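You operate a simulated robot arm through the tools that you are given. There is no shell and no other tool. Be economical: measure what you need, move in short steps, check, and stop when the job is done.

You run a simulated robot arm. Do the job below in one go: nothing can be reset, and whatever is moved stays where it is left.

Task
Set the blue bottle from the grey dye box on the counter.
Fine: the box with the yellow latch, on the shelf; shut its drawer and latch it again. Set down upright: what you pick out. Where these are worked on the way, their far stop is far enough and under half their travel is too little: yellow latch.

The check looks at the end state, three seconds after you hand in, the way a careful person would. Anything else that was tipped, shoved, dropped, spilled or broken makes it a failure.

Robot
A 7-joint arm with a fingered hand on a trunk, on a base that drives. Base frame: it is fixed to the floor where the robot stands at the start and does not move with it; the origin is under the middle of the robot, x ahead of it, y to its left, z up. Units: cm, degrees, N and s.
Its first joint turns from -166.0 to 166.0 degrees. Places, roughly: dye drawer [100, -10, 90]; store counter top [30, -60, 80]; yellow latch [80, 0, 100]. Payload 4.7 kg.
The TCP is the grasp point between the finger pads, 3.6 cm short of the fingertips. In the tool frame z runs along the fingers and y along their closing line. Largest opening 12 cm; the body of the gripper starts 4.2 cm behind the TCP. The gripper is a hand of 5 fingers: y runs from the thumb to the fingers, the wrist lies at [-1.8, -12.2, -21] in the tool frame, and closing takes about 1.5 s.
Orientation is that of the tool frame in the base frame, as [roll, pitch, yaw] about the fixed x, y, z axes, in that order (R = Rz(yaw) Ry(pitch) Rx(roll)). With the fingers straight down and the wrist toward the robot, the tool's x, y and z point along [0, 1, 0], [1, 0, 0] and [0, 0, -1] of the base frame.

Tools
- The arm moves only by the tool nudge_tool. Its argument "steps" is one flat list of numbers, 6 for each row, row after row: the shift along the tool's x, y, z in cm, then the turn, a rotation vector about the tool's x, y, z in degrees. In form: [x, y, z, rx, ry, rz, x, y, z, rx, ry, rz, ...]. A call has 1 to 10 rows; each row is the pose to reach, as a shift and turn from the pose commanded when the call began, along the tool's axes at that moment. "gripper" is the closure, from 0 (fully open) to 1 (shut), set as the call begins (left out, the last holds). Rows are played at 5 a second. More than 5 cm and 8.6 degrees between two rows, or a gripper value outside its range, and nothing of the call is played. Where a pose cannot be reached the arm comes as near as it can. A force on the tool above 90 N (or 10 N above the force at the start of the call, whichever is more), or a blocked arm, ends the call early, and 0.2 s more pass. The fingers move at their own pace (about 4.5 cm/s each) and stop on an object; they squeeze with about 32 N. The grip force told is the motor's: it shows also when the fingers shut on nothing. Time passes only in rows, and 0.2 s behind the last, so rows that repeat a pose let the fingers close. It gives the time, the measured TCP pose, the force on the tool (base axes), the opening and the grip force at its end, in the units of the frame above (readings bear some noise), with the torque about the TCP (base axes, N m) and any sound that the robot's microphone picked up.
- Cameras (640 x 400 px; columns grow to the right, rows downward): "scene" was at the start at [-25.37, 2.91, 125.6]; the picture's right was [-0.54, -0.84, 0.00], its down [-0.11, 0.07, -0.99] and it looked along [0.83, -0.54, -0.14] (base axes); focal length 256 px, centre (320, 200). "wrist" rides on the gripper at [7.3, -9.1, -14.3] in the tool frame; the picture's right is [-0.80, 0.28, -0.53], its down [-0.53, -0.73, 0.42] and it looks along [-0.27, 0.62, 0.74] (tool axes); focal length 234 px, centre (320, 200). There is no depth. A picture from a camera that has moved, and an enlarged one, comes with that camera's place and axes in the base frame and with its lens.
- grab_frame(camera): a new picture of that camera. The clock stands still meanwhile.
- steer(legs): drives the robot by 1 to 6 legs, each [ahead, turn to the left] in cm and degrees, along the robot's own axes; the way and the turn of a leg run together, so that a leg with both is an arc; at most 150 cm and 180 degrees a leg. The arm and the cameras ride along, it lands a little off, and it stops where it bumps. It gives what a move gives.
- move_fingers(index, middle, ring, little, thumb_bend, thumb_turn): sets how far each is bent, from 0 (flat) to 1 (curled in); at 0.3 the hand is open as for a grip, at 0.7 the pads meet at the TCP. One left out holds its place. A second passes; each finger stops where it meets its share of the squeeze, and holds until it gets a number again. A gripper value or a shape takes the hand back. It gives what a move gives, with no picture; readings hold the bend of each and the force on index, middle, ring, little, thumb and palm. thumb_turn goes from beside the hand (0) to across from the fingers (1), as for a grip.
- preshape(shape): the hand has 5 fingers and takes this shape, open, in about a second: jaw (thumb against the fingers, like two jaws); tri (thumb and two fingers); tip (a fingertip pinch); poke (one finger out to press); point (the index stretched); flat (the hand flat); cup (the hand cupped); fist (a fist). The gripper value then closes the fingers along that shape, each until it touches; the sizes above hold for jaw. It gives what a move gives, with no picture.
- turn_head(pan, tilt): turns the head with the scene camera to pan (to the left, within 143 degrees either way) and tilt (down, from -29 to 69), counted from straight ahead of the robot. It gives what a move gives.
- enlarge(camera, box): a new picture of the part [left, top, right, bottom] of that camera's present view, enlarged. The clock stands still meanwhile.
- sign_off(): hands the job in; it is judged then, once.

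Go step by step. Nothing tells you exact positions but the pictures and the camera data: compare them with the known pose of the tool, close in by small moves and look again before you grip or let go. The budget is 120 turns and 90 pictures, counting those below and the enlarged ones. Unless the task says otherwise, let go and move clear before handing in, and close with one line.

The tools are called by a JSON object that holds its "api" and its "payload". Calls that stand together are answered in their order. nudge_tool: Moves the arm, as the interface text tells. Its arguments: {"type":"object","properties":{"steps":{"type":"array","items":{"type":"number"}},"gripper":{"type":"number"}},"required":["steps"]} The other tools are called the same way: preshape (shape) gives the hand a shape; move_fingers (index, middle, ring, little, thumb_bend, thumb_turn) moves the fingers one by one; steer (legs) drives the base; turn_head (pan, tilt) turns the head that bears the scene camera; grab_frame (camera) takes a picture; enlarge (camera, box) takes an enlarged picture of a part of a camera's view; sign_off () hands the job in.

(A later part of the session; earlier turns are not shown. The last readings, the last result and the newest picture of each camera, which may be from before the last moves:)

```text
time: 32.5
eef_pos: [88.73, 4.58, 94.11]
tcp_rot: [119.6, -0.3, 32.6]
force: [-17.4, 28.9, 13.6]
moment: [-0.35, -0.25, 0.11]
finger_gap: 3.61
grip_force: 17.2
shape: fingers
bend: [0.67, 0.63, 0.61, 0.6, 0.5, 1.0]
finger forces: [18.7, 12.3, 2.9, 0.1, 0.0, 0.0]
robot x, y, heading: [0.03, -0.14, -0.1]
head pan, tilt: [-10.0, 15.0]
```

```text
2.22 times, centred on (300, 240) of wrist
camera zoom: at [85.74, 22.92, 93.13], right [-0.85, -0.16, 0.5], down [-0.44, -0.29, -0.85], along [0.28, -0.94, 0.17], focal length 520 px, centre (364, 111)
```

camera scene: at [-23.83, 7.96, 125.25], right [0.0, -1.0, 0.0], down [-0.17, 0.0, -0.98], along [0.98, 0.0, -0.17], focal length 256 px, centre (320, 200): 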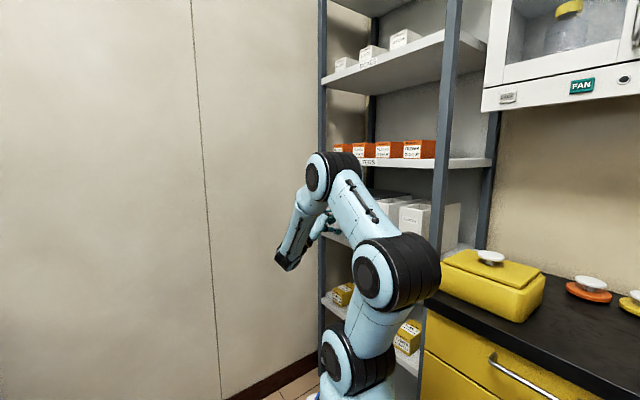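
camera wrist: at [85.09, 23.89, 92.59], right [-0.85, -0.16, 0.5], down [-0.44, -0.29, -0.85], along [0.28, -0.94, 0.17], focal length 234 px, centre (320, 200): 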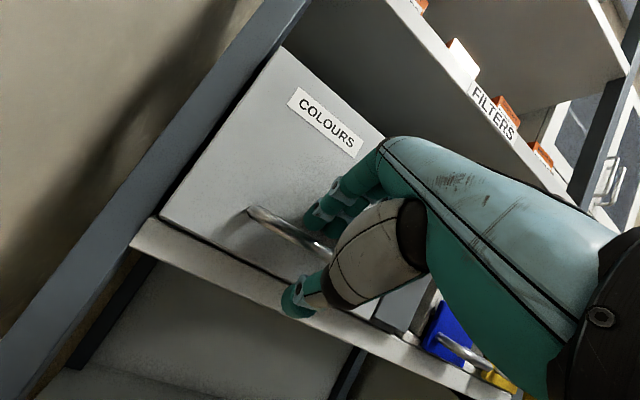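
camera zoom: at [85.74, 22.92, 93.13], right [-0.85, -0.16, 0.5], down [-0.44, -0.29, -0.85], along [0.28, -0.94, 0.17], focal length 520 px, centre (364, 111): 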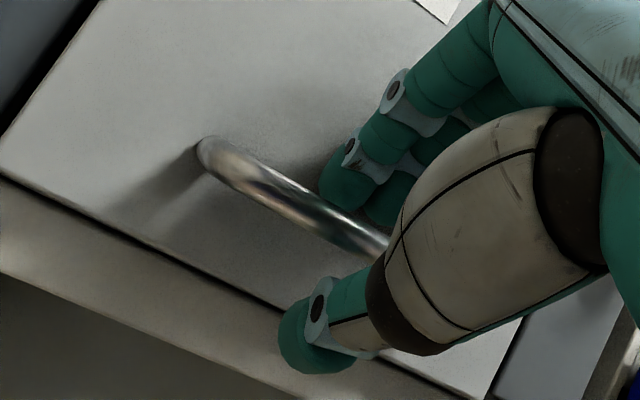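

{"api": "nudge_tool", "payload": {"steps": [0, 0, -0.5, 0, 0, 0, 0, 0, -0.9, 0, 0, 0]}}

{"api": "move_fingers", "payload": {"index": 0.85, "middle": 0.85, "ring": 0.85, "little": 0.85, "thumb_bend": 0.85}}

{"api": "enlarge", "payload": {"camera": "wrist", "box": [230, 150, 370, 330]}}

```text
time: 33.1
eef_pos: [88.33, 4.87, 94.13]
tcp_rot: [119.7, 0.0, 32.1]
force: [-3.6, 4.4, -2.7]
moment: [0.08, 0.08, -0.05]
finger_gap: 4.12
grip_force: 2.7
shape: fingers
bend: [0.65, 0.61, 0.6, 0.6, 0.5, 1.0]
finger forces: [3.6, 1.1, 0.1, 0.1, 0.0, 0.0]
robot x, y, heading: [0.18, -0.04, 0.0]
head pan, tilt: [-10.0, 15.0]
```

```text
time: 34.1
eef_pos: [88.4, 4.87, 94.04]
tcp_rot: [119.8, 0.1, 32.1]
force: [-10.8, -7.3, -15.5]
moment: [-0.2, 0.38, 0.41]
finger_gap: 0.42
grip_force: 33.5
shape: fingers
bend: [0.8, 0.79, 0.79, 0.85, 0.73, 1.0]
finger forces: [10.2, 10.3, 11.5, 0.0, 35.1, 0.0]
robot x, y, heading: [-0.24, -0.04, 0.2]
head pan, tilt: [-10.0, 15.0]
```

```text
2.22 times, centred on (300, 240) of wrist
camera zoom: at [85.46, 23.24, 93.14], right [-0.85, -0.16, 0.5], down [-0.45, -0.29, -0.85], along [0.28, -0.94, 0.17], focal length 520 px, centre (364, 111)
```

zoom: 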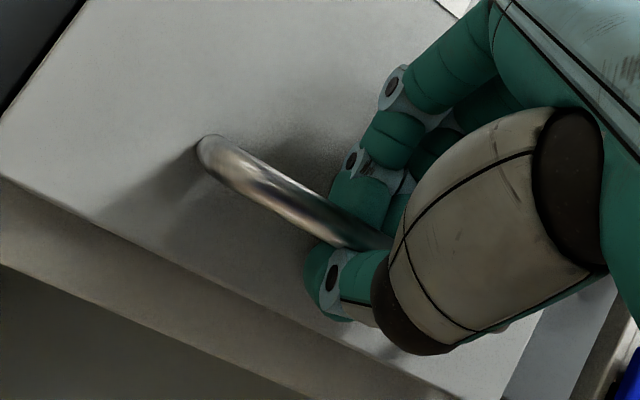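

The fingers are hooked behind the bar. I pull the drawer 4 cm straight out as a test.

{"api": "nudge_tool", "payload": {"steps": [0, -0.5, -0.87, 0, 0, 0, 0, -1, -1.73, 0, 0, 0, 0, -1.5, -2.6, 0, 0, 0, 0, -2, -3.46, 0, 0, 0]}}

{"api": "grab_frame", "payload": {"camera": "wrist"}}

```text
time: 35.1
eef_pos: [86.33, 8.35, 94.11]
tcp_rot: [119.9, 0.0, 32.1]
force: [-18.9, -14.5, -19.4]
moment: [-0.29, 0.42, 0.38]
finger_gap: 0.57
grip_force: 33.2
shape: fingers
bend: [0.8, 0.79, 0.79, 0.85, 0.73, 1.0]
finger forces: [9.2, 9.3, 10.0, 0.0, 37.3, 0.0]
robot x, y, heading: [-0.11, 0.01, -0.0]
head pan, tilt: [-10.0, 15.0]
```

```text
52 pictures are left
camera wrist: at [83.29, 26.6, 93.23], right [-0.85, -0.16, 0.5], down [-0.45, -0.29, -0.85], along [0.28, -0.94, 0.17], focal length 234 px, centre (320, 200)
```

wrist: 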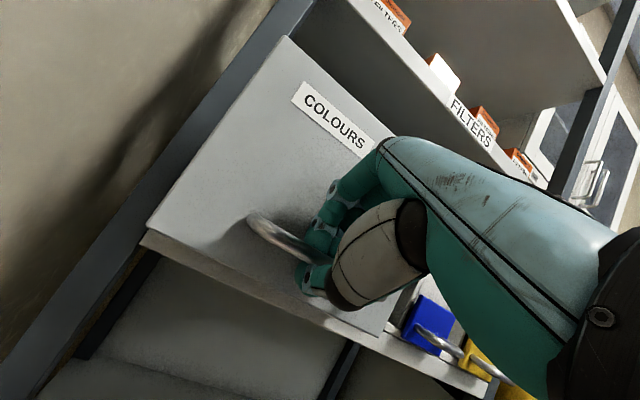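

The drawer comes along. I keep pulling another 10 cm with a slight correction for the side load.

{"api": "nudge_tool", "payload": {"steps": [-0.2, -1.1, -1.7, 0, 0, 0, -0.4, -2.1, -3.4, 0, 0, 0, -0.5, -3.1, -5.1, 0, 0, 0, -0.6, -4.1, -6.9, 0, 0, 0, -0.7, -5.1, -8.6, 0, 0, 0]}}

{"api": "grab_frame", "payload": {"camera": "wrist"}}

{"api": "grab_frame", "payload": {"camera": "scene"}}

```text
time: 36.3
eef_pos: [80.37, 16.46, 94.01]
tcp_rot: [119.6, 0.0, 32.1]
force: [-19.5, -13.8, -14.0]
moment: [-0.31, 0.48, 0.42]
finger_gap: 0.57
grip_force: 32.7
shape: fingers
bend: [0.8, 0.79, 0.79, 0.85, 0.73, 1.0]
finger forces: [9.9, 9.8, 11.1, 0.0, 35.8, 0.0]
robot x, y, heading: [-0.03, -0.11, 0.1]
head pan, tilt: [-10.0, 15.0]
```

```text
51 pictures are left
camera wrist: at [77.39, 34.75, 93.19], right [-0.85, -0.16, 0.5], down [-0.45, -0.29, -0.85], along [0.28, -0.94, 0.17], focal length 234 px, centre (320, 200)
```

wrist: 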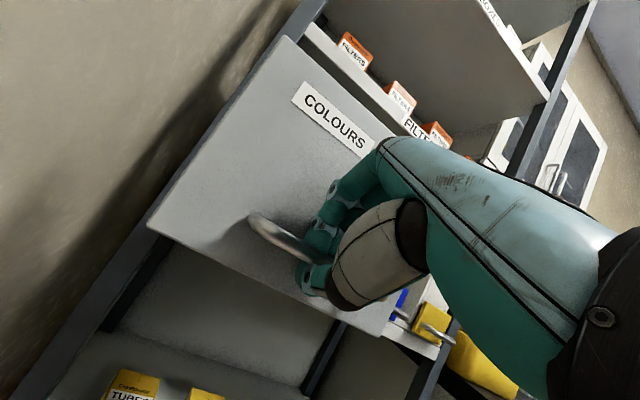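

```text
50 pictures are left
camera scene: at [-23.95, 6.29, 124.43], right [-0.17, -0.98, 0.0], down [-0.25, 0.05, -0.97], along [0.95, -0.17, -0.26], focal length 256 px, centre (320, 200)
```

scene: 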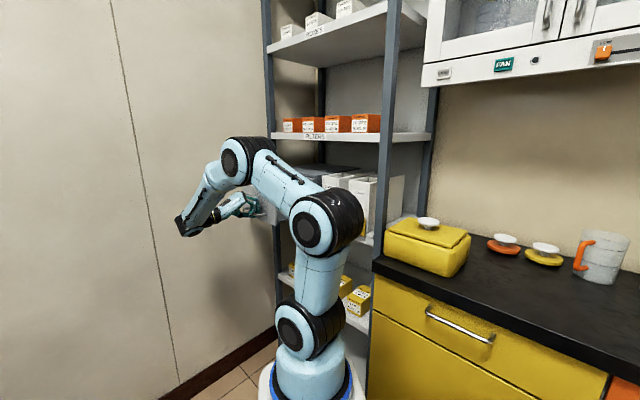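

Drawer is out about 14 cm. I pull a few more cm and watch for its stop.

{"api": "nudge_tool", "payload": {"steps": [-0.1, -0.8, -1.3, 0, 0, 0, -0.2, -1.5, -2.6, 0, 0, 0, -0.2, -2.3, -3.9, 0, 0, 0, -0.2, -3, -5.2, 0, 0, 0]}}

```text
time: 37.3
eef_pos: [76.97, 21.21, 94.04]
tcp_rot: [119.7, 0.0, 32.2]
force: [-24.6, -18.0, -11.1]
moment: [-0.36, 0.56, 0.39]
finger_gap: 0.59
grip_force: 34.0
shape: fingers
bend: [0.8, 0.79, 0.79, 0.85, 0.73, 1.0]
finger forces: [9.8, 10.3, 11.7, 0.0, 36.0, 0.1]
robot x, y, heading: [-0.09, 0.35, -0.1]
head pan, tilt: [-10.0, 15.0]
```

20 cm out, enough. I open the fingers and withdraw outward and upward.

{"api": "move_fingers", "payload": {"index": 0.52, "middle": 0.52, "ring": 0.52, "little": 0.52, "thumb_bend": 0.45}}

{"api": "nudge_tool", "payload": {"steps": [0, 0.3, -2, 0, 0, 0, 0, 0.5, -5, 0, 0, 0, 0, 2, -8, 0, 0, 0]}}

{"api": "grab_frame", "payload": {"camera": "wrist"}}

```text
time: 38.3
eef_pos: [77.06, 21.31, 94.2]
tcp_rot: [119.6, -0.1, 32.1]
force: [0.0, -0.2, -0.8]
moment: [-0.01, 0.04, -0.01]
finger_gap: 6.66
grip_force: 0.1
shape: fingers
bend: [0.52, 0.52, 0.52, 0.52, 0.45, 0.99]
finger forces: [0.1, 0.0, 0.1, 0.1, 0.0, 0.0]
robot x, y, heading: [0.11, -0.06, -0.0]
head pan, tilt: [-10.0, 15.0]
```

```text
time: 39.1
eef_pos: [73.76, 26.67, 99.69]
tcp_rot: [119.7, 0.0, 32.2]
force: [0.0, -0.1, -0.2]
moment: [-0.03, 0.04, -0.01]
finger_gap: 6.68
grip_force: 0.0
shape: fingers
bend: [0.52, 0.52, 0.52, 0.52, 0.45, 0.99]
finger forces: [0.0, 0.1, 0.1, 0.0, 0.0, 0.1]
robot x, y, heading: [-0.3, -0.14, -0.1]
head pan, tilt: [-10.0, 15.0]
```

```text
49 pictures are left
camera wrist: at [70.84, 44.92, 98.69], right [-0.85, -0.16, 0.5], down [-0.45, -0.29, -0.85], along [0.28, -0.94, 0.17], focal length 234 px, centre (320, 200)
```

wrist: 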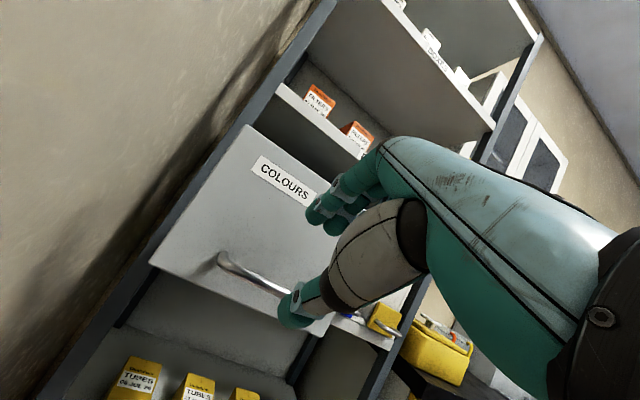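

The drawer stays open. Now I raise the hand and point it down to look inside.

{"api": "nudge_tool", "payload": {"steps": [-1.5, 2.0, 0.1, 7.5, 0, 0, -3, 4, 0.2, 15, 0, 0, -4.4, 6, 0.3, 22.5, 0, 0, -5.9, 7.9, 0.4, 30, 0, 0, -7.4, 9.9, 0.5, 37.5, 0, 0, -8.8, 11.9, 0.7, 45, 0, 0, -10.3, 13.9, 0.8, 52.5, 0, 0, -11.8, 15.8, 0.9, 60, 0, 0]}}

{"api": "grab_frame", "payload": {"camera": "wrist"}}

```text
time: 40.9
eef_pos: [68.41, 12.95, 112.89]
tcp_rot: [179.7, -0.1, 32.2]
force: [0.0, -0.1, -0.6]
moment: [-0.03, 0.01, 0.0]
finger_gap: 6.72
grip_force: 0.0
shape: fingers
bend: [0.52, 0.52, 0.52, 0.52, 0.45, 0.99]
finger forces: [0.0, 0.0, 0.0, 0.1, 0.0, 0.1]
robot x, y, heading: [-0.09, 0.04, -0.1]
head pan, tilt: [-10.0, 15.0]
```

```text
48 pictures are left
camera wrist: at [69.51, 24.56, 127.07], right [-0.53, -0.66, 0.53], down [-0.84, 0.33, -0.43], along [0.11, -0.67, -0.74], focal length 234 px, centre (320, 200)
```

wrist: 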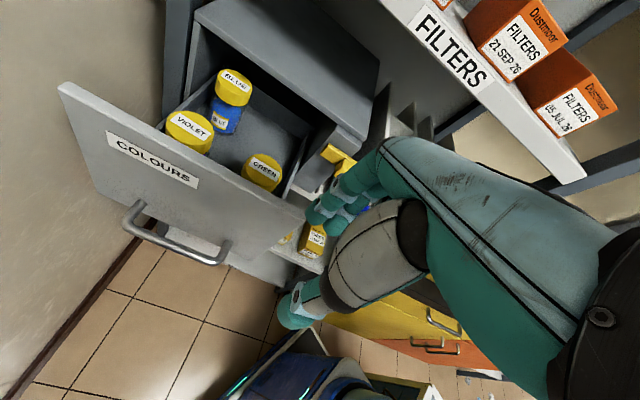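

{"api": "enlarge", "payload": {"camera": "wrist", "box": [140, 50, 310, 220]}}

```text
2.35 times, centred on (225, 135) of wrist
camera zoom: at [69.51, 24.56, 127.07], right [-0.53, -0.66, 0.53], down [-0.84, 0.33, -0.43], along [0.11, -0.67, -0.74], focal length 551 px, centre (544, 353)
```

zoom: 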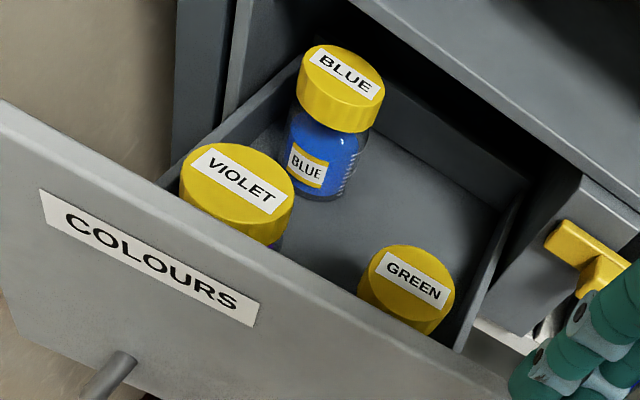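

The drawer holds VIOLET, GREEN and, at the back, BLUE (≈[96.7,1.9], still partly under the box top). I need the drawer further out, so I go back to the handle.

{"api": "nudge_tool", "payload": {"steps": [1.5, -1.1, 1.6, -7.5, 0, 0, 3, -2.2, 3.3, -15, 0, 0, 4.4, -3.3, 5, -22.5, 0, 0, 5.9, -4.4, 6.6, -30, 0, 0, 7.4, -5.5, 8.3, -37.5, 0, 0, 8.8, -6.6, 9.9, -45, 0, 0, 10.3, -7.7, 11.5, -52.5, 0, 0, 11.8, -8.75, 13.2, -60, 0, 0]}}

{"api": "nudge_tool", "payload": {"steps": [0, -1.5, 3, 0, 0, 0, 0, -1.7, 6, 0, 0, 0, 0, -2, 8, 0, 0, 0]}}

{"api": "move_fingers", "payload": {"index": 0.85, "middle": 0.85, "ring": 0.85, "little": 0.85, "thumb_bend": 0.85}}

{"api": "enlarge", "payload": {"camera": "wrist", "box": [130, 100, 370, 330]}}

```text
time: 42.7
eef_pos: [73.88, 26.5, 99.74]
tcp_rot: [119.6, -0.3, 32.5]
force: [-0.3, -0.6, 1.4]
moment: [0.07, 0.05, 0.0]
finger_gap: 6.68
grip_force: 0.0
shape: fingers
bend: [0.52, 0.52, 0.52, 0.52, 0.45, 0.99]
finger forces: [0.0, 0.1, 0.1, 0.1, 0.0, 0.1]
robot x, y, heading: [0.27, 0.12, 0.1]
head pan, tilt: [-10.0, 15.0]
```

```text
time: 43.5
eef_pos: [76.95, 21.44, 94.05]
tcp_rot: [119.7, -0.1, 32.3]
force: [-1.7, 0.1, -0.6]
moment: [0.0, 0.0, 0.0]
finger_gap: 6.71
grip_force: 0.0
shape: fingers
bend: [0.52, 0.52, 0.52, 0.52, 0.45, 0.99]
finger forces: [0.0, 0.0, 0.1, 0.2, 0.1, 0.2]
robot x, y, heading: [0.09, -0.3, -0.0]
head pan, tilt: [-10.0, 15.0]
```

```text
time: 44.5
eef_pos: [76.94, 21.29, 93.86]
tcp_rot: [119.8, 0.0, 32.3]
force: [-11.5, -8.4, -0.1]
moment: [-0.25, 0.62, 0.34]
finger_gap: 0.71
grip_force: 38.0
shape: fingers
bend: [0.83, 0.83, 0.84, 0.85, 0.72, 1.0]
finger forces: [14.6, 12.2, 13.8, 0.1, 35.3, 0.0]
robot x, y, heading: [0.26, -0.11, -0.1]
head pan, tilt: [-10.0, 15.0]
```

```text
1.74 times, centred on (250, 215) of wrist
camera zoom: at [73.92, 39.7, 92.93], right [-0.85, -0.16, 0.5], down [-0.45, -0.29, -0.85], along [0.28, -0.94, 0.17], focal length 407 px, centre (442, 174)
```

zoom: 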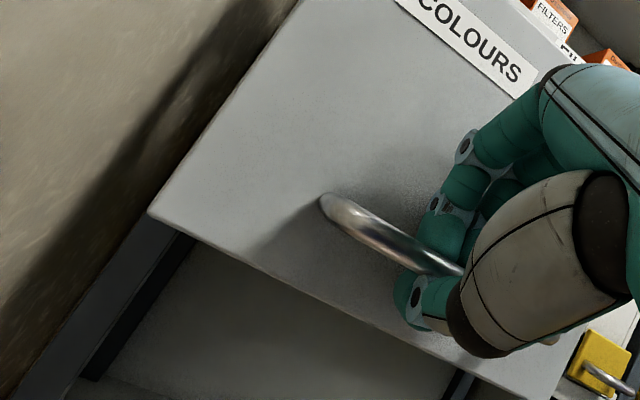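

Hooked again. I pull slowly a few cm more, watching for the stop.

{"api": "nudge_tool", "payload": {"steps": [0, -0.4, -0.7, 0, 0, 0, 0, -0.8, -1.4, 0, 0, 0, 0, -1.2, -2.1, 0, 0, 0, 0, -1.6, -2.8, 0, 0, 0]}}

```text
time: 45.5
eef_pos: [75.01, 24.1, 93.91]
tcp_rot: [119.7, 0.0, 32.3]
force: [-16.6, -12.7, -15.0]
moment: [-0.24, 0.48, 0.47]
finger_gap: 0.89
grip_force: 36.7
shape: fingers
bend: [0.83, 0.83, 0.83, 0.85, 0.72, 1.0]
finger forces: [11.7, 11.9, 11.4, 0.0, 38.6, 0.0]
robot x, y, heading: [0.04, 0.1, -0.0]
head pan, tilt: [-10.0, 15.0]
```

{"api": "nudge_tool", "payload": {"steps": [0, -0.4, -0.7, 0, 0, 0, 0, -0.8, -1.4, 0, 0, 0, 0, -1.2, -2.1, 0, 0, 0, 0, -1.6, -2.8, 0, 0, 0]}}

```text
time: 46.5
eef_pos: [73.85, 26.45, 93.89]
tcp_rot: [119.9, 0.1, 32.0]
force: [17.4, -58.7, -18.5]
moment: [-1.1, -0.06, 0.6]
finger_gap: 1.07
grip_force: 40.1
shape: fingers
bend: [0.83, 0.82, 0.82, 0.85, 0.71, 1.0]
finger forces: [13.5, 14.4, 13.9, 0.0, 38.5, 0.0]
robot x, y, heading: [-0.09, -0.13, -0.4]
head pan, tilt: [-10.0, 15.0]
```

The stop is reached (drawer out ~26 cm). I relax the pull and release.

{"api": "nudge_tool", "payload": {"steps": [0, 0.3, 0.5, 0, 0, 0, 0, 0.5, 0.9, 0, 0, 0]}}

{"api": "move_fingers", "payload": {"index": 0.52, "middle": 0.52, "ring": 0.52, "little": 0.52, "thumb_bend": 0.45}}

{"api": "nudge_tool", "payload": {"steps": [0, 0.3, -2, 0, 0, 0, 0, 0.5, -5, 0, 0, 0, 0, 2, -8, 0, 0, 0]}}

```text
time: 47.1
eef_pos: [74.02, 26.15, 94.14]
tcp_rot: [119.8, -0.1, 32.3]
force: [-11.8, -29.3, -16.5]
moment: [-0.59, 0.4, 0.37]
finger_gap: 1.19
grip_force: 36.7
shape: fingers
bend: [0.83, 0.82, 0.83, 0.85, 0.7, 1.0]
finger forces: [11.3, 11.4, 11.9, 0.1, 39.3, 0.0]
robot x, y, heading: [0.31, -0.12, -0.1]
head pan, tilt: [-10.0, 15.0]
```

```text
time: 48.1
eef_pos: [74.09, 26.03, 94.1]
tcp_rot: [119.7, -0.1, 32.3]
force: [-0.5, -0.3, -0.6]
moment: [-0.03, -0.02, -0.01]
finger_gap: 6.68
grip_force: 0.1
shape: fingers
bend: [0.52, 0.52, 0.52, 0.52, 0.45, 0.99]
finger forces: [0.0, 0.0, 0.0, 0.1, 0.0, 0.0]
robot x, y, heading: [0.17, 0.15, 0.1]
head pan, tilt: [-10.0, 15.0]
```

```text
time: 48.9
eef_pos: [70.71, 31.21, 99.75]
tcp_rot: [119.8, -0.1, 32.3]
force: [-0.2, -0.8, 0.2]
moment: [0.0, 0.0, 0.0]
finger_gap: 6.7
grip_force: 0.1
shape: fingers
bend: [0.52, 0.52, 0.52, 0.52, 0.45, 0.99]
finger forces: [0.0, 0.0, 0.1, 0.0, 0.0, 0.0]
robot x, y, heading: [-0.27, 0.06, 0.2]
head pan, tilt: [-10.0, 15.0]
```

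Now I raise the hand over the drawer and turn it so the fingers close along the box front direction.

{"api": "nudge_tool", "payload": {"steps": [-1.4, 2.3, -0.1, 7.5, 0, 0, -2.8, 4.6, -0.1, 15, 0, 0, -4.1, 6.9, -0.2, 22.5, 0, 0, -5.5, 9.2, -0.2, 30, 0, 0, -6.9, 11.5, -0.3, 37.5, 0, 0, -8.3, 13.8, -0.4, 45, 0, 0, -9.6, 16.1, -0.4, 52.5, 0, 0, -11, 18.4, -0.5, 60, 0, 0]}}

{"api": "nudge_tool", "payload": {"steps": [0, 0, 0, 0, 0, -8.5, 0, 0, 0, 0, 0, -17, 0, 0, 0, 0, 0, -25.5, 0, 0, 0, 0, 0, -34, 0, 0, 0, 0, 0, -42.5, 0, 0, 0, 0, 0, -51, 0, 0, 0, 0, 0, -59.5, 0, 0, 0, 0, 0, -68, 0, 0, 0, 0, 0, -76.5, 0, 0, 0, 0, 0, -85]}}

{"api": "grab_frame", "payload": {"camera": "wrist"}}

```text
time: 50.7
eef_pos: [66.16, 17.99, 115.96]
tcp_rot: [179.8, 0.0, 32.3]
force: [0.3, 0.2, -0.7]
moment: [-0.09, 0.03, -0.02]
finger_gap: 6.67
grip_force: 0.1
shape: fingers
bend: [0.52, 0.52, 0.52, 0.52, 0.45, 0.99]
finger forces: [0.1, 0.0, 0.1, 0.0, 0.0, 0.0]
robot x, y, heading: [0.01, 0.03, -0.0]
head pan, tilt: [-10.0, 15.0]
```

```text
time: 52.9
eef_pos: [66.26, 17.86, 116.03]
tcp_rot: [179.8, 0.3, 117.3]
force: [-0.3, 0.3, 0.3]
moment: [0.01, -0.01, -0.02]
finger_gap: 6.72
grip_force: 0.1
shape: fingers
bend: [0.52, 0.52, 0.52, 0.52, 0.45, 0.99]
finger forces: [0.1, 0.0, 0.1, 0.0, 0.0, 0.0]
robot x, y, heading: [0.28, 0.03, 0.3]
head pan, tilt: [-10.0, 15.0]
```

```text
45 pictures are left
camera wrist: at [54.66, 20.26, 130.12], right [0.61, -0.58, 0.53], down [-0.4, -0.81, -0.42], along [0.68, 0.05, -0.73], focal length 234 px, centre (320, 200)
```

wrist: 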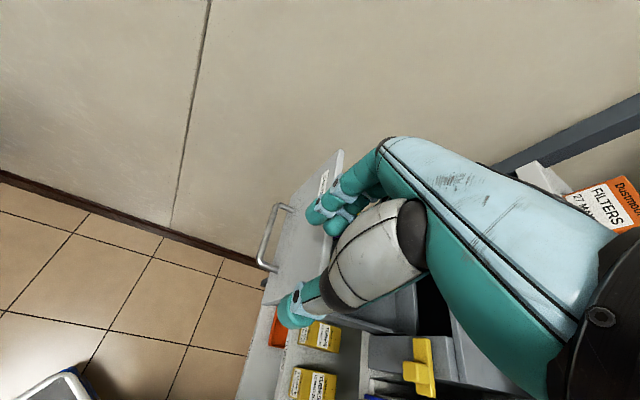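

{"api": "turn_head", "payload": {"pan": -5, "tilt": 12}}

{"api": "grab_frame", "payload": {"camera": "scene"}}

```text
time: 53.6
eef_pos: [66.16, 17.86, 115.9]
tcp_rot: [179.8, 0.2, 117.2]
force: [0.2, 0.1, 0.9]
moment: [0.02, -0.01, 0.0]
finger_gap: 6.72
grip_force: 0.1
shape: fingers
bend: [0.52, 0.52, 0.52, 0.52, 0.45, 0.99]
finger forces: [0.1, 0.0, 0.1, 0.0, 0.0, 0.1]
robot x, y, heading: [-0.17, -0.08, -0.1]
head pan, tilt: [-5.0, 12.0]
```

```text
44 pictures are left
camera scene: at [-23.84, 7.07, 124.92], right [-0.09, -1.0, 0.0], down [-0.21, 0.02, -0.98], along [0.97, -0.09, -0.21], focal length 256 px, centre (320, 200)
```

scene: 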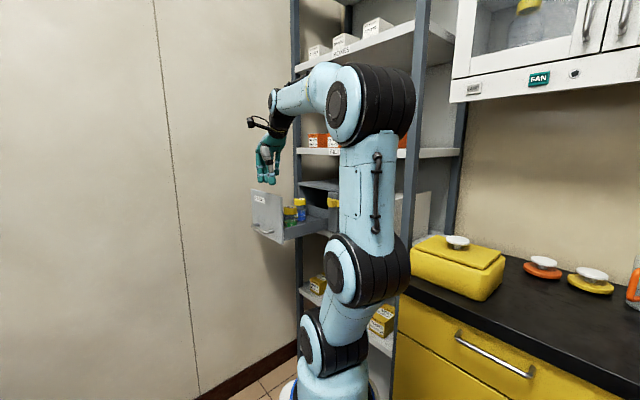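

The scene camera sees the bottles inside the drawer. I zoom.

{"api": "enlarge", "payload": {"camera": "scene", "box": [245, 175, 345, 250]}}

```text
5.33 times, centred on (295, 212) of scene
camera zoom: at [-23.84, 7.07, 124.92], right [-0.09, -1.0, 0.0], down [-0.21, 0.02, -0.98], along [0.97, -0.09, -0.21], focal length 1368 px, centre (453, 133)
```

zoom: 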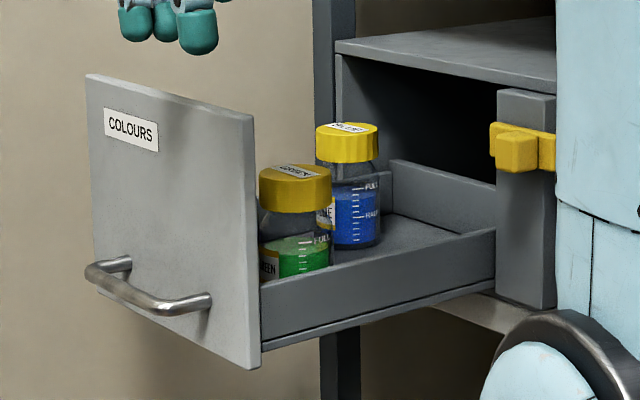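

Blue's lid (Ø≈5.4, top z≈100.4) is near [93.5, 6.5]. I move above it with a 25° lean outward so the hand clears the upper shelf.

{"api": "nudge_tool", "payload": {"steps": [-2.8, 2.4, 0, 0, -3.1, -0.6, -5.6, 4.8, 0, 0, -6.2, -1.2, -8.5, 7.1, 0, 0, -9.4, -1.8, -11.3, 9.5, 0.5, 0, -12.5, -2.4, -14.1, 11.9, 1.2, 0, -15.6, -3, -17, 14.3, 2, 0, -18.8, -3.6, -19.8, 16.7, 2.8, 0, -22, -4.2, -22.6, 19.1, 3.5, 0, -25, -4.8]}}

{"api": "grab_frame", "payload": {"camera": "wrist"}}

{"api": "enlarge", "payload": {"camera": "scene", "box": [235, 110, 395, 250]}}

```text
time: 55.4
eef_pos: [93.68, 6.48, 112.74]
tcp_rot: [-179.1, 25.3, 122.2]
force: [0.8, -0.5, 1.1]
moment: [0.01, -0.01, 0.05]
finger_gap: 6.69
grip_force: 0.1
shape: fingers
bend: [0.52, 0.52, 0.52, 0.52, 0.45, 0.99]
finger forces: [0.0, 0.0, 0.0, 0.1, 0.0, 0.0]
robot x, y, heading: [-0.16, -0.52, 0.3]
head pan, tilt: [-5.0, 12.0]
```

```text
42 pictures are left
camera wrist: at [79.34, 12.59, 122.68], right [0.51, -0.27, 0.81], down [-0.27, -0.95, -0.15], along [0.81, -0.15, -0.56], focal length 234 px, centre (320, 200)
```

wrist: 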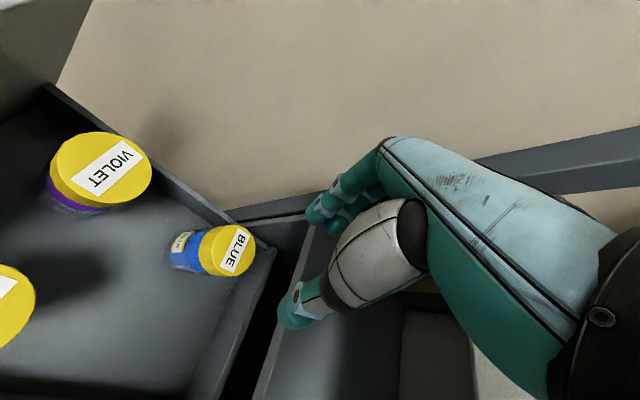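

```text
2.86 times, centred on (315, 180) of scene
camera zoom: at [-23.87, 7.07, 124.91], right [-0.09, -1.0, 0.0], down [-0.21, 0.02, -0.98], along [0.97, -0.09, -0.21], focal length 733 px, centre (334, 257)
```

zoom: 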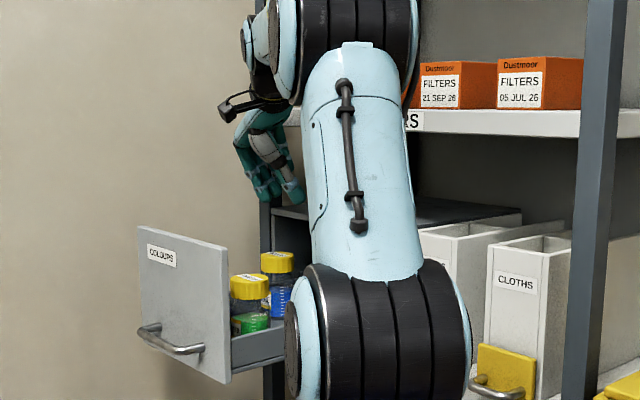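

Both cameras agree on the lid at about [93.8, 6.1, 100.4]. I open slightly wider and descend most of the way.

{"api": "move_fingers", "payload": {"index": 0.48, "middle": 0.48, "ring": 0.48, "little": 0.48, "thumb_bend": 0.45}}

{"api": "nudge_tool", "payload": {"steps": [1.1, 0, 2.6, 0, 0, 0, 2.3, 0, 5.2, 0, 0, 0, 3.2, 0.05, 7.5, 0, 0, 0]}}

{"api": "grab_frame", "payload": {"camera": "wrist"}}

```text
time: 56.4
eef_pos: [93.73, 6.59, 112.81]
tcp_rot: [-179.0, 25.2, 122.3]
force: [0.6, 0.0, -0.3]
moment: [0.0, -0.01, -0.02]
finger_gap: 7.31
grip_force: 0.0
shape: fingers
bend: [0.48, 0.48, 0.48, 0.48, 0.45, 0.99]
finger forces: [0.1, 0.0, 0.0, 0.1, 0.0, 0.0]
robot x, y, heading: [-0.1, 0.02, -0.1]
head pan, tilt: [-5.0, 12.0]
```

```text
time: 57.2
eef_pos: [94.0, 6.59, 108.43]
tcp_rot: [177.3, 26.9, 121.1]
force: [-0.2, 1.2, 35.3]
moment: [-0.52, -1.97, 0.11]
finger_gap: 7.31
grip_force: 17.0
shape: fingers
bend: [0.48, 0.48, 0.43, 0.48, 0.45, 0.99]
finger forces: [0.0, 0.0, 34.3, 0.0, 0.0, 0.1]
robot x, y, heading: [-0.29, 0.02, -0.0]
head pan, tilt: [-5.0, 12.0]
stopped in row 3: the force on the tool passed its limit (the readings are from after the stop); the commanded pose is now the measured one
```

```text
40 pictures are left
camera wrist: at [78.92, 12.52, 117.43], right [0.46, -0.27, 0.84], down [-0.26, -0.95, -0.17], along [0.85, -0.14, -0.51], focal length 234 px, centre (320, 200)
```

wrist: 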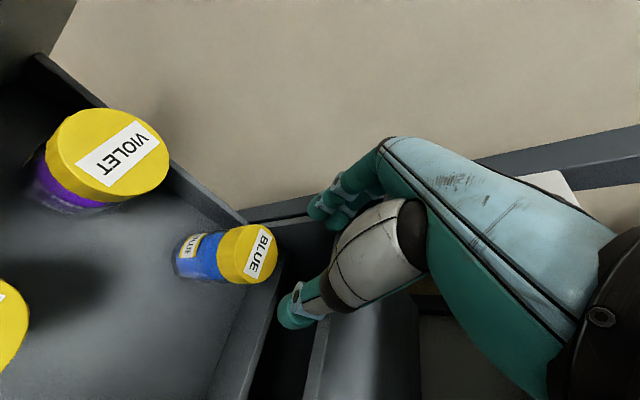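

The ring finger met the box top: index/middle sit near the TCP and ring/little lie on the box side. I back up, curl ring and little, and lean a little more.

{"api": "nudge_tool", "payload": {"steps": [0, 0, -2.5, 0, 0, 0, 0, 0, -5, 0, 0, 0]}}

{"api": "move_fingers", "payload": {"index": 0.47, "middle": 0.47, "ring": 1, "little": 1, "thumb_bend": 0.45}}

{"api": "grab_frame", "payload": {"camera": "wrist"}}

```text
time: 57.8
eef_pos: [92.58, 8.52, 111.63]
tcp_rot: [178.7, 26.4, 121.5]
force: [-0.1, 0.0, -0.3]
moment: [0.02, -0.03, 0.0]
finger_gap: 7.32
grip_force: 0.1
shape: fingers
bend: [0.48, 0.48, 0.48, 0.48, 0.45, 0.99]
finger forces: [0.0, 0.0, 0.0, 0.0, 0.0, 0.0]
robot x, y, heading: [0.03, -0.18, 0.1]
head pan, tilt: [-5.0, 12.0]
```

```text
time: 58.8
eef_pos: [92.68, 8.36, 111.79]
tcp_rot: [178.6, 26.6, 121.5]
force: [-0.2, 0.6, 0.7]
moment: [0.0, -0.01, 0.0]
finger_gap: 7.43
grip_force: 0.1
shape: fingers
bend: [0.47, 0.47, 1.0, 1.0, 0.45, 0.99]
finger forces: [0.1, 0.0, 0.0, 0.0, 0.1, 0.1]
robot x, y, heading: [0.22, 0.18, 0.1]
head pan, tilt: [-5.0, 12.0]
```

```text
39 pictures are left
camera wrist: at [77.78, 14.46, 121.13], right [0.48, -0.27, 0.84], down [-0.26, -0.95, -0.16], along [0.84, -0.14, -0.53], focal length 234 px, centre (320, 200)
```

wrist: 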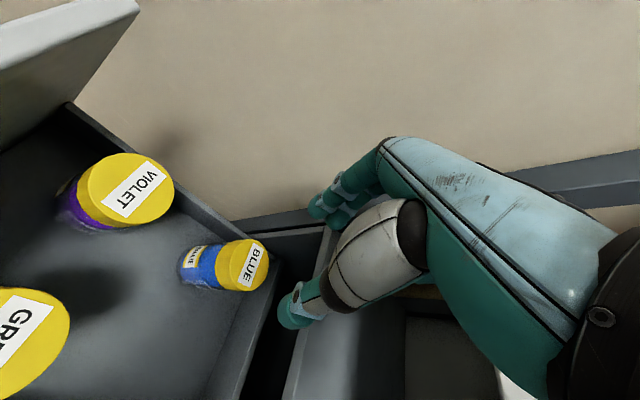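

Lid confirmed near [93.5,6.3]. I descend partway with the revised pose.

{"api": "nudge_tool", "payload": {"steps": [0.9, -0.2, 2, 0, -3, 0, 1.7, -0.4, 4, 0, -6.5, 0, 2.5, -0.6, 6, 0, -6.5, 0]}}

{"api": "grab_frame", "payload": {"camera": "wrist"}}

{"api": "enlarge", "payload": {"camera": "scene", "box": [235, 130, 355, 250]}}

```text
time: 59.6
eef_pos: [92.49, 7.83, 105.39]
tcp_rot: [178.3, 33.1, 121.3]
force: [-0.3, 0.3, 0.5]
moment: [0.0, 0.0, -0.01]
finger_gap: 7.45
grip_force: 0.0
shape: fingers
bend: [0.47, 0.47, 1.0, 1.0, 0.45, 0.99]
finger forces: [0.1, 0.0, 0.0, 0.0, 0.0, 0.0]
robot x, y, heading: [-0.11, -0.29, 0.2]
head pan, tilt: [-5.0, 12.0]
```

```text
38 pictures are left
camera wrist: at [77.16, 14.72, 113.13], right [0.42, -0.19, 0.89], down [-0.26, -0.96, -0.08], along [0.87, -0.19, -0.46], focal length 234 px, centre (320, 200)
```

wrist: 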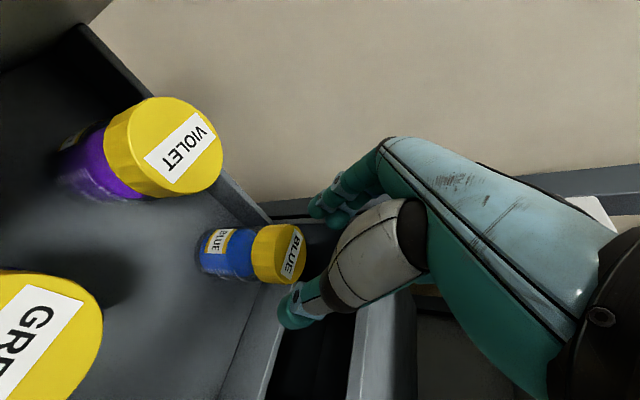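

```text
3.33 times, centred on (295, 190) of scene
camera zoom: at [-23.86, 7.03, 124.92], right [-0.09, -1.0, 0.0], down [-0.21, 0.02, -0.98], along [0.97, -0.08, -0.21], focal length 855 px, centre (403, 233)
```

zoom: 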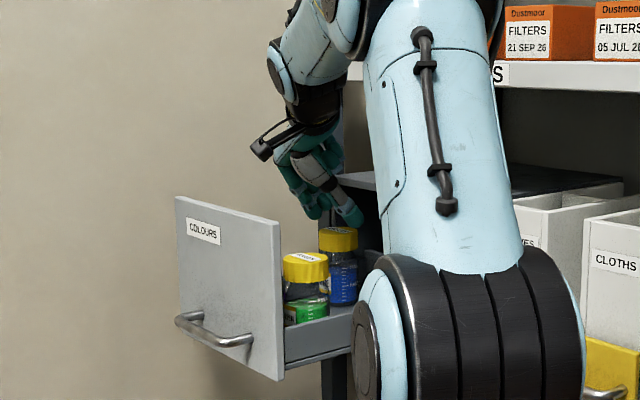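

The lid lies between finger and thumb line. I finish the descent and grip with index, middle and thumb.

{"api": "nudge_tool", "payload": {"steps": [0.7, 0, 1.3, 0, 0, 0, 1.4, 0, 2.7, 0, 0, 0, 2.1, 0, 4, 0, 0, 0]}}

{"api": "grab_frame", "payload": {"camera": "wrist"}}

```text
time: 60.4
eef_pos: [92.82, 7.36, 100.84]
tcp_rot: [178.3, 33.0, 121.3]
force: [-0.1, -0.3, -0.1]
moment: [0.0, -0.01, -0.03]
finger_gap: 7.47
grip_force: 0.1
shape: fingers
bend: [0.47, 0.47, 1.0, 1.0, 0.45, 0.99]
finger forces: [0.0, 0.0, 0.0, 0.0, 0.0, 0.1]
robot x, y, heading: [0.52, -0.27, -0.1]
head pan, tilt: [-5.0, 12.0]
```

```text
36 pictures are left
camera wrist: at [77.47, 14.37, 108.58], right [0.42, -0.19, 0.89], down [-0.26, -0.96, -0.08], along [0.87, -0.19, -0.46], focal length 234 px, centre (320, 200)
```

wrist: 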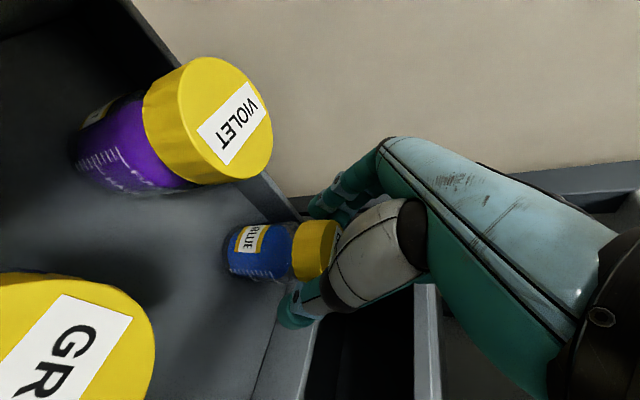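

{"api": "move_fingers", "payload": {"index": 0.8, "middle": 0.8, "thumb_bend": 0.8}}

{"api": "grab_frame", "payload": {"camera": "wrist"}}

```text
time: 61.4
eef_pos: [92.82, 7.51, 100.77]
tcp_rot: [178.3, 33.0, 121.3]
force: [-0.3, 0.3, -0.3]
moment: [0.05, -0.04, -0.03]
finger_gap: 4.88
grip_force: 21.3
shape: fingers
bend: [0.6, 0.61, 1.0, 1.0, 0.53, 1.0]
finger forces: [10.2, 11.0, 0.0, 0.0, 21.3, 0.0]
robot x, y, heading: [-0.02, -0.06, 0.1]
head pan, tilt: [-5.0, 12.0]
```

```text
35 pictures are left
camera wrist: at [77.49, 14.37, 108.55], right [0.42, -0.19, 0.88], down [-0.26, -0.96, -0.08], along [0.87, -0.19, -0.46], focal length 234 px, centre (320, 200)
```

wrist: 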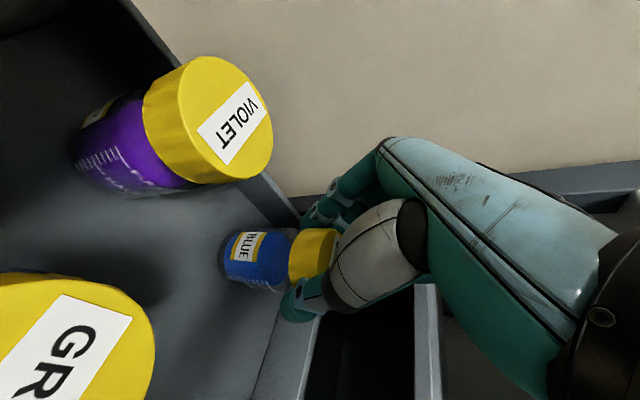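

Firmly gripped on the lid. I lift straight up first, then up and outwards.

{"api": "nudge_tool", "payload": {"steps": [-1.1, 0, -1.7, 0, 0, 0, -2.2, 0.1, -3.4, 0, 0, 0, -3.3, 0.1, -5.1, 0, 0, 0, -4.4, 0.2, -6.7, 0, 0, 0]}}

{"api": "grab_frame", "payload": {"camera": "wrist"}}

```text
time: 62.4
eef_pos: [92.81, 7.29, 108.89]
tcp_rot: [178.2, 33.0, 121.2]
force: [0.4, 0.5, -2.6]
moment: [0.0, 0.05, -0.01]
finger_gap: 4.87
grip_force: 21.3
shape: fingers
bend: [0.6, 0.61, 1.0, 1.0, 0.53, 1.0]
finger forces: [10.3, 10.9, 0.1, 0.0, 21.1, 0.0]
robot x, y, heading: [0.15, 0.13, 0.3]
head pan, tilt: [-5.0, 12.0]
```

```text
34 pictures are left
camera wrist: at [77.52, 14.24, 116.57], right [0.43, -0.19, 0.88], down [-0.26, -0.96, -0.08], along [0.87, -0.19, -0.46], focal length 234 px, centre (320, 200)
```

wrist: 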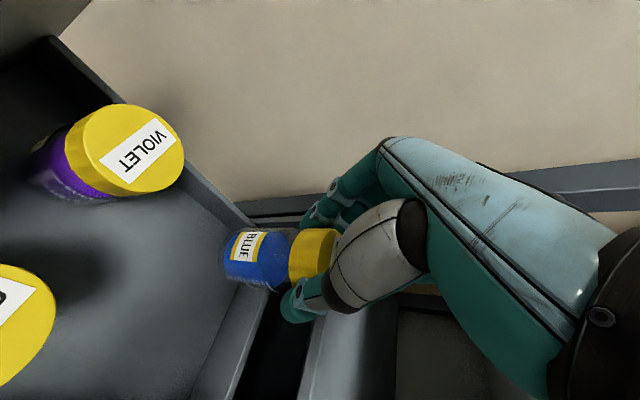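

The bottle is up and clean. I continue up and outward to clear the drawer and the shelf above.

{"api": "nudge_tool", "payload": {"steps": [-0.5, 0.1, -3.8, 0, 0, 0, -0.5, 0.2, -7.4, 0, 0, 0, -0.2, 0.2, -11.3, 0, 0, 0, 0.4, 0.3, -15.8, 0, 0, 0]}}

{"api": "turn_head", "payload": {"pan": -45, "tilt": 20}}

{"api": "grab_frame", "payload": {"camera": "scene"}}

```text
time: 63.4
eef_pos: [87.91, 15.08, 122.27]
tcp_rot: [178.3, 33.0, 121.1]
force: [0.0, 0.5, -2.9]
moment: [0.05, 0.04, 0.0]
finger_gap: 4.84
grip_force: 21.2
shape: fingers
bend: [0.6, 0.61, 1.0, 1.0, 0.53, 1.0]
finger forces: [10.3, 10.9, 0.0, 0.0, 21.1, 0.1]
robot x, y, heading: [-0.2, -0.09, 0.2]
head pan, tilt: [-5.0, 12.0]
```

```text
time: 64.5
eef_pos: [87.93, 15.17, 122.16]
tcp_rot: [178.4, 33.1, 121.3]
force: [-0.3, -0.7, -1.4]
moment: [0.02, -0.03, -0.01]
finger_gap: 4.85
grip_force: 21.0
shape: fingers
bend: [0.6, 0.61, 1.0, 1.0, 0.53, 1.0]
finger forces: [10.3, 11.0, 0.0, 0.0, 21.0, 0.1]
robot x, y, heading: [-0.33, 0.04, 0.1]
head pan, tilt: [-45.0, 20.0]
```

```text
33 pictures are left
camera scene: at [-26.53, 1.26, 123.62], right [-0.71, -0.71, 0.0], down [-0.24, 0.24, -0.94], along [0.67, -0.66, -0.34], focal length 256 px, centre (320, 200)
```

scene: 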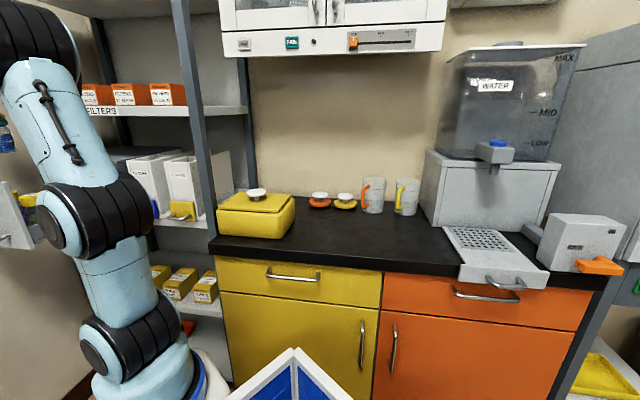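

Free counter space is around [14,-46], surface ≈90. I carry the bottle along the shelf front, keeping it upright while yawing the hand.

{"api": "nudge_tool", "payload": {"steps": [-0.2, -4, 0.1, 2.7, -0.1, 4.2, -0.5, -8, 0.2, 5.5, -0.2, 8.4, -0.8, -12, 0.4, 8.2, -0.3, 12.6, -1, -16, 0.5, 10.9, -0.4, 16.8, -1.2, -20.1, 0.6, 13.6, -0.5, 21, -1.5, -24.1, 0.7, 16.4, -0.6, 25.1, -1.8, -28.1, 0.8, 19.1, -0.7, 29.3, -2, -32.1, 1, 21.8, -0.8, 33.5, -2.2, -36.2, 1.1, 24.6, -0.9, 37.7, -2.5, -40.2, 1.2, 27.3, -1, 41.9]}}

{"api": "grab_frame", "payload": {"camera": "scene"}}

```text
time: 66.7
eef_pos: [55.46, -8.73, 121.24]
tcp_rot: [178.6, 32.8, 71.4]
force: [0.2, -0.3, -3.0]
moment: [0.0, 0.0, -0.02]
finger_gap: 4.84
grip_force: 20.6
shape: fingers
bend: [0.6, 0.61, 1.0, 1.0, 0.53, 1.0]
finger forces: [10.3, 11.0, 0.0, 0.1, 20.9, 0.0]
robot x, y, heading: [-0.05, 0.16, 0.2]
head pan, tilt: [-45.0, 20.0]
```

```text
32 pictures are left
camera scene: at [-26.52, 1.25, 123.62], right [-0.71, -0.71, 0.0], down [-0.24, 0.24, -0.94], along [0.67, -0.66, -0.34], focal length 256 px, centre (320, 200)
```

scene: 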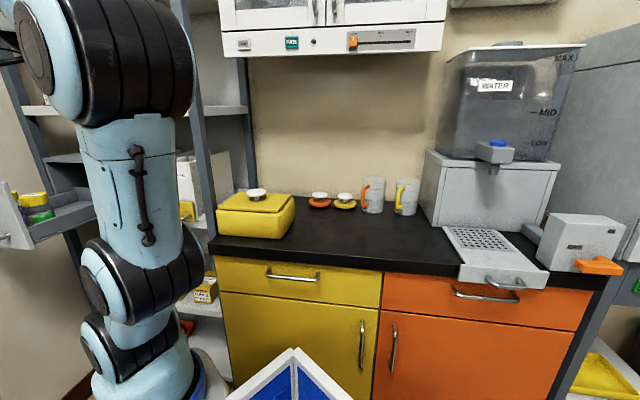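

{"api": "nudge_tool", "payload": {"steps": [-3.3, -1.2, 2, 2.7, -0.1, 4.2, -6.6, -2.5, 3.9, 5.4, -0.2, 8.4, -9.9, -3.7, 5.9, 8.1, -0.3, 12.6, -13.2, -5, 7.9, 10.9, -0.4, 16.8, -16.5, -6.2, 9.9, 13.6, -0.5, 21, -19.8, -7.5, 11.8, 16.3, -0.6, 25.2, -23.1, -8.7, 13.8, 19, -0.7, 29.4]}}

{"api": "grab_frame", "payload": {"camera": "scene"}}

```text
time: 68.3
eef_pos: [38.5, -31.57, 122.0]
tcp_rot: [178.4, 32.7, 36.2]
force: [0.0, 0.6, -2.6]
moment: [0.01, -0.06, 0.0]
finger_gap: 4.8
grip_force: 21.0
shape: fingers
bend: [0.6, 0.61, 1.0, 1.0, 0.53, 1.0]
finger forces: [10.3, 11.1, 0.1, 0.0, 20.5, 0.0]
robot x, y, heading: [0.02, 0.12, 0.2]
head pan, tilt: [-45.0, 20.0]
```

```text
31 pictures are left
camera scene: at [-26.56, 1.25, 123.61], right [-0.71, -0.71, 0.0], down [-0.24, 0.24, -0.94], along [0.67, -0.66, -0.34], focal length 256 px, centre (320, 200)
```

scene: 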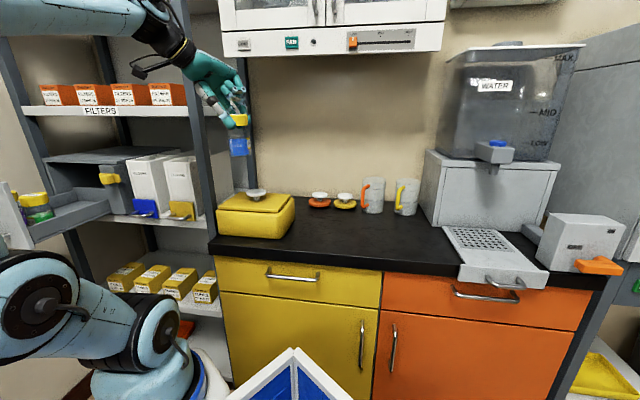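

The bottle hangs upright. I move over the free counter spot.

{"api": "nudge_tool", "payload": {"steps": [-3.1, -0.4, 2.7, 1.2, 0, 1.9, -6.2, -0.8, 5.3, 2.5, -0.1, 3.9, -9.3, -1.2, 8, 3.7, -0.1, 5.8, -12.3, -1.7, 10.7, 4.9, -0.2, 7.7, -15.4, -2.1, 13.4, 6.1, -0.2, 9.6, -18.5, -2.5, 16, 7.4, -0.3, 11.6, -21.6, -2.9, 18.7, 8.6, -0.3, 13.5]}}

{"api": "grab_frame", "payload": {"camera": "scene"}}

{"api": "grab_frame", "payload": {"camera": "wrist"}}

```text
time: 69.9
eef_pos: [14.69, -46.4, 117.84]
tcp_rot: [178.5, 33.0, 20.2]
force: [0.0, 1.4, -1.3]
moment: [0.02, -0.07, 0.01]
finger_gap: 4.79
grip_force: 20.5
shape: fingers
bend: [0.6, 0.61, 1.0, 1.0, 0.53, 1.0]
finger forces: [10.3, 11.0, 0.0, 0.1, 20.1, 0.1]
robot x, y, heading: [-0.15, -0.12, 0.3]
head pan, tilt: [-45.0, 20.0]
```

```text
30 pictures are left
camera scene: at [-26.54, 1.26, 123.62], right [-0.71, -0.71, 0.0], down [-0.24, 0.24, -0.94], along [0.67, -0.66, -0.34], focal length 256 px, centre (320, 200)
```

scene: 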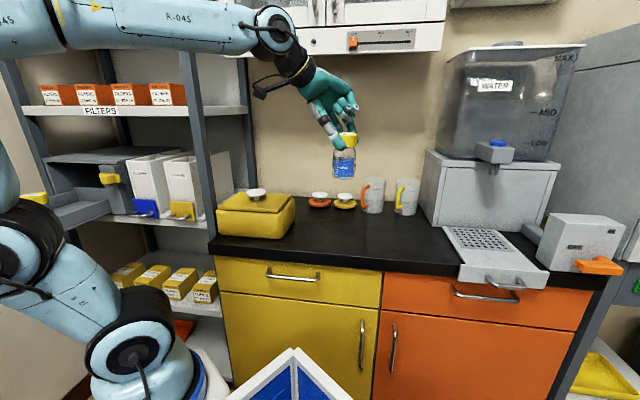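

```text
29 pictures are left
camera wrist: at [24.21, -32.67, 125.67], right [-0.27, -0.38, 0.88], down [-0.89, 0.44, -0.09], along [-0.35, -0.81, -0.46], focal length 234 px, centre (320, 200)
```

wrist: 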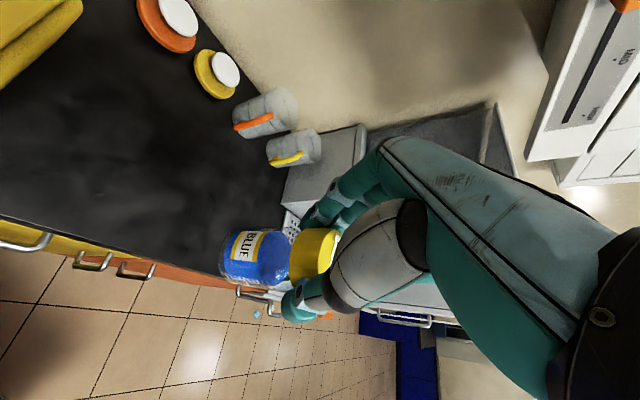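

The spot is clear; the counter surface seems nearer z≈86. I go a bit deeper onto the counter and down to about 5 cm above it.

{"api": "nudge_tool", "payload": {"steps": [2, 1.1, 2.6, 0, 0, 0, 3.9, 2.2, 5.1, 0, 0, 0, 5.9, 3.4, 7.7, 0, 0, 0, 7.8, 4.5, 10.2, 0, 0, 0, 9.8, 5.6, 12.8, 0, 0, 0]}}

{"api": "grab_frame", "payload": {"camera": "scene"}}

{"api": "grab_frame", "payload": {"camera": "wrist"}}

```text
time: 71.1
eef_pos: [18.09, -51.54, 102.07]
tcp_rot: [178.6, 32.7, 20.4]
force: [-0.5, 0.1, -1.3]
moment: [-0.02, -0.08, 0.01]
finger_gap: 4.77
grip_force: 20.6
shape: fingers
bend: [0.6, 0.61, 1.0, 1.0, 0.53, 1.0]
finger forces: [10.2, 11.1, 0.0, 0.0, 19.9, 0.0]
robot x, y, heading: [-0.28, -0.25, -0.1]
head pan, tilt: [-45.0, 20.0]
```

```text
28 pictures are left
camera scene: at [-26.55, 1.26, 123.62], right [-0.71, -0.71, 0.0], down [-0.24, 0.24, -0.94], along [0.67, -0.66, -0.34], focal length 256 px, centre (320, 200)
```

scene: 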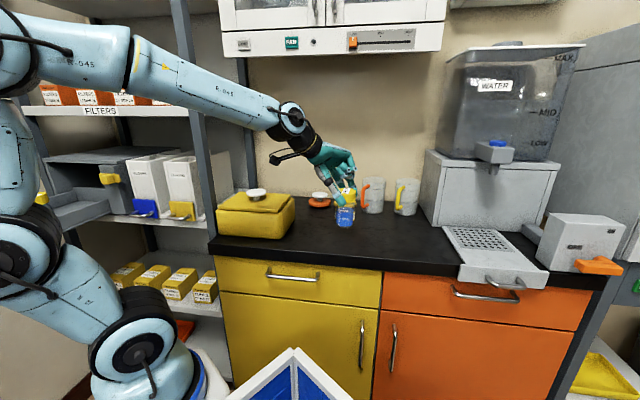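

```text
27 pictures are left
camera wrist: at [27.56, -37.88, 109.85], right [-0.27, -0.38, 0.88], down [-0.89, 0.44, -0.09], along [-0.35, -0.81, -0.46], focal length 234 px, centre (320, 200)
```

wrist: 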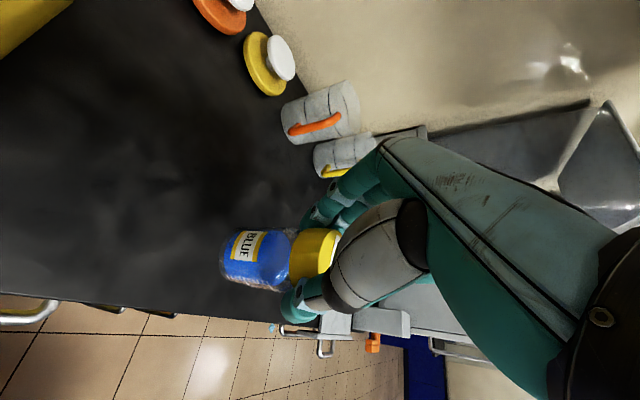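

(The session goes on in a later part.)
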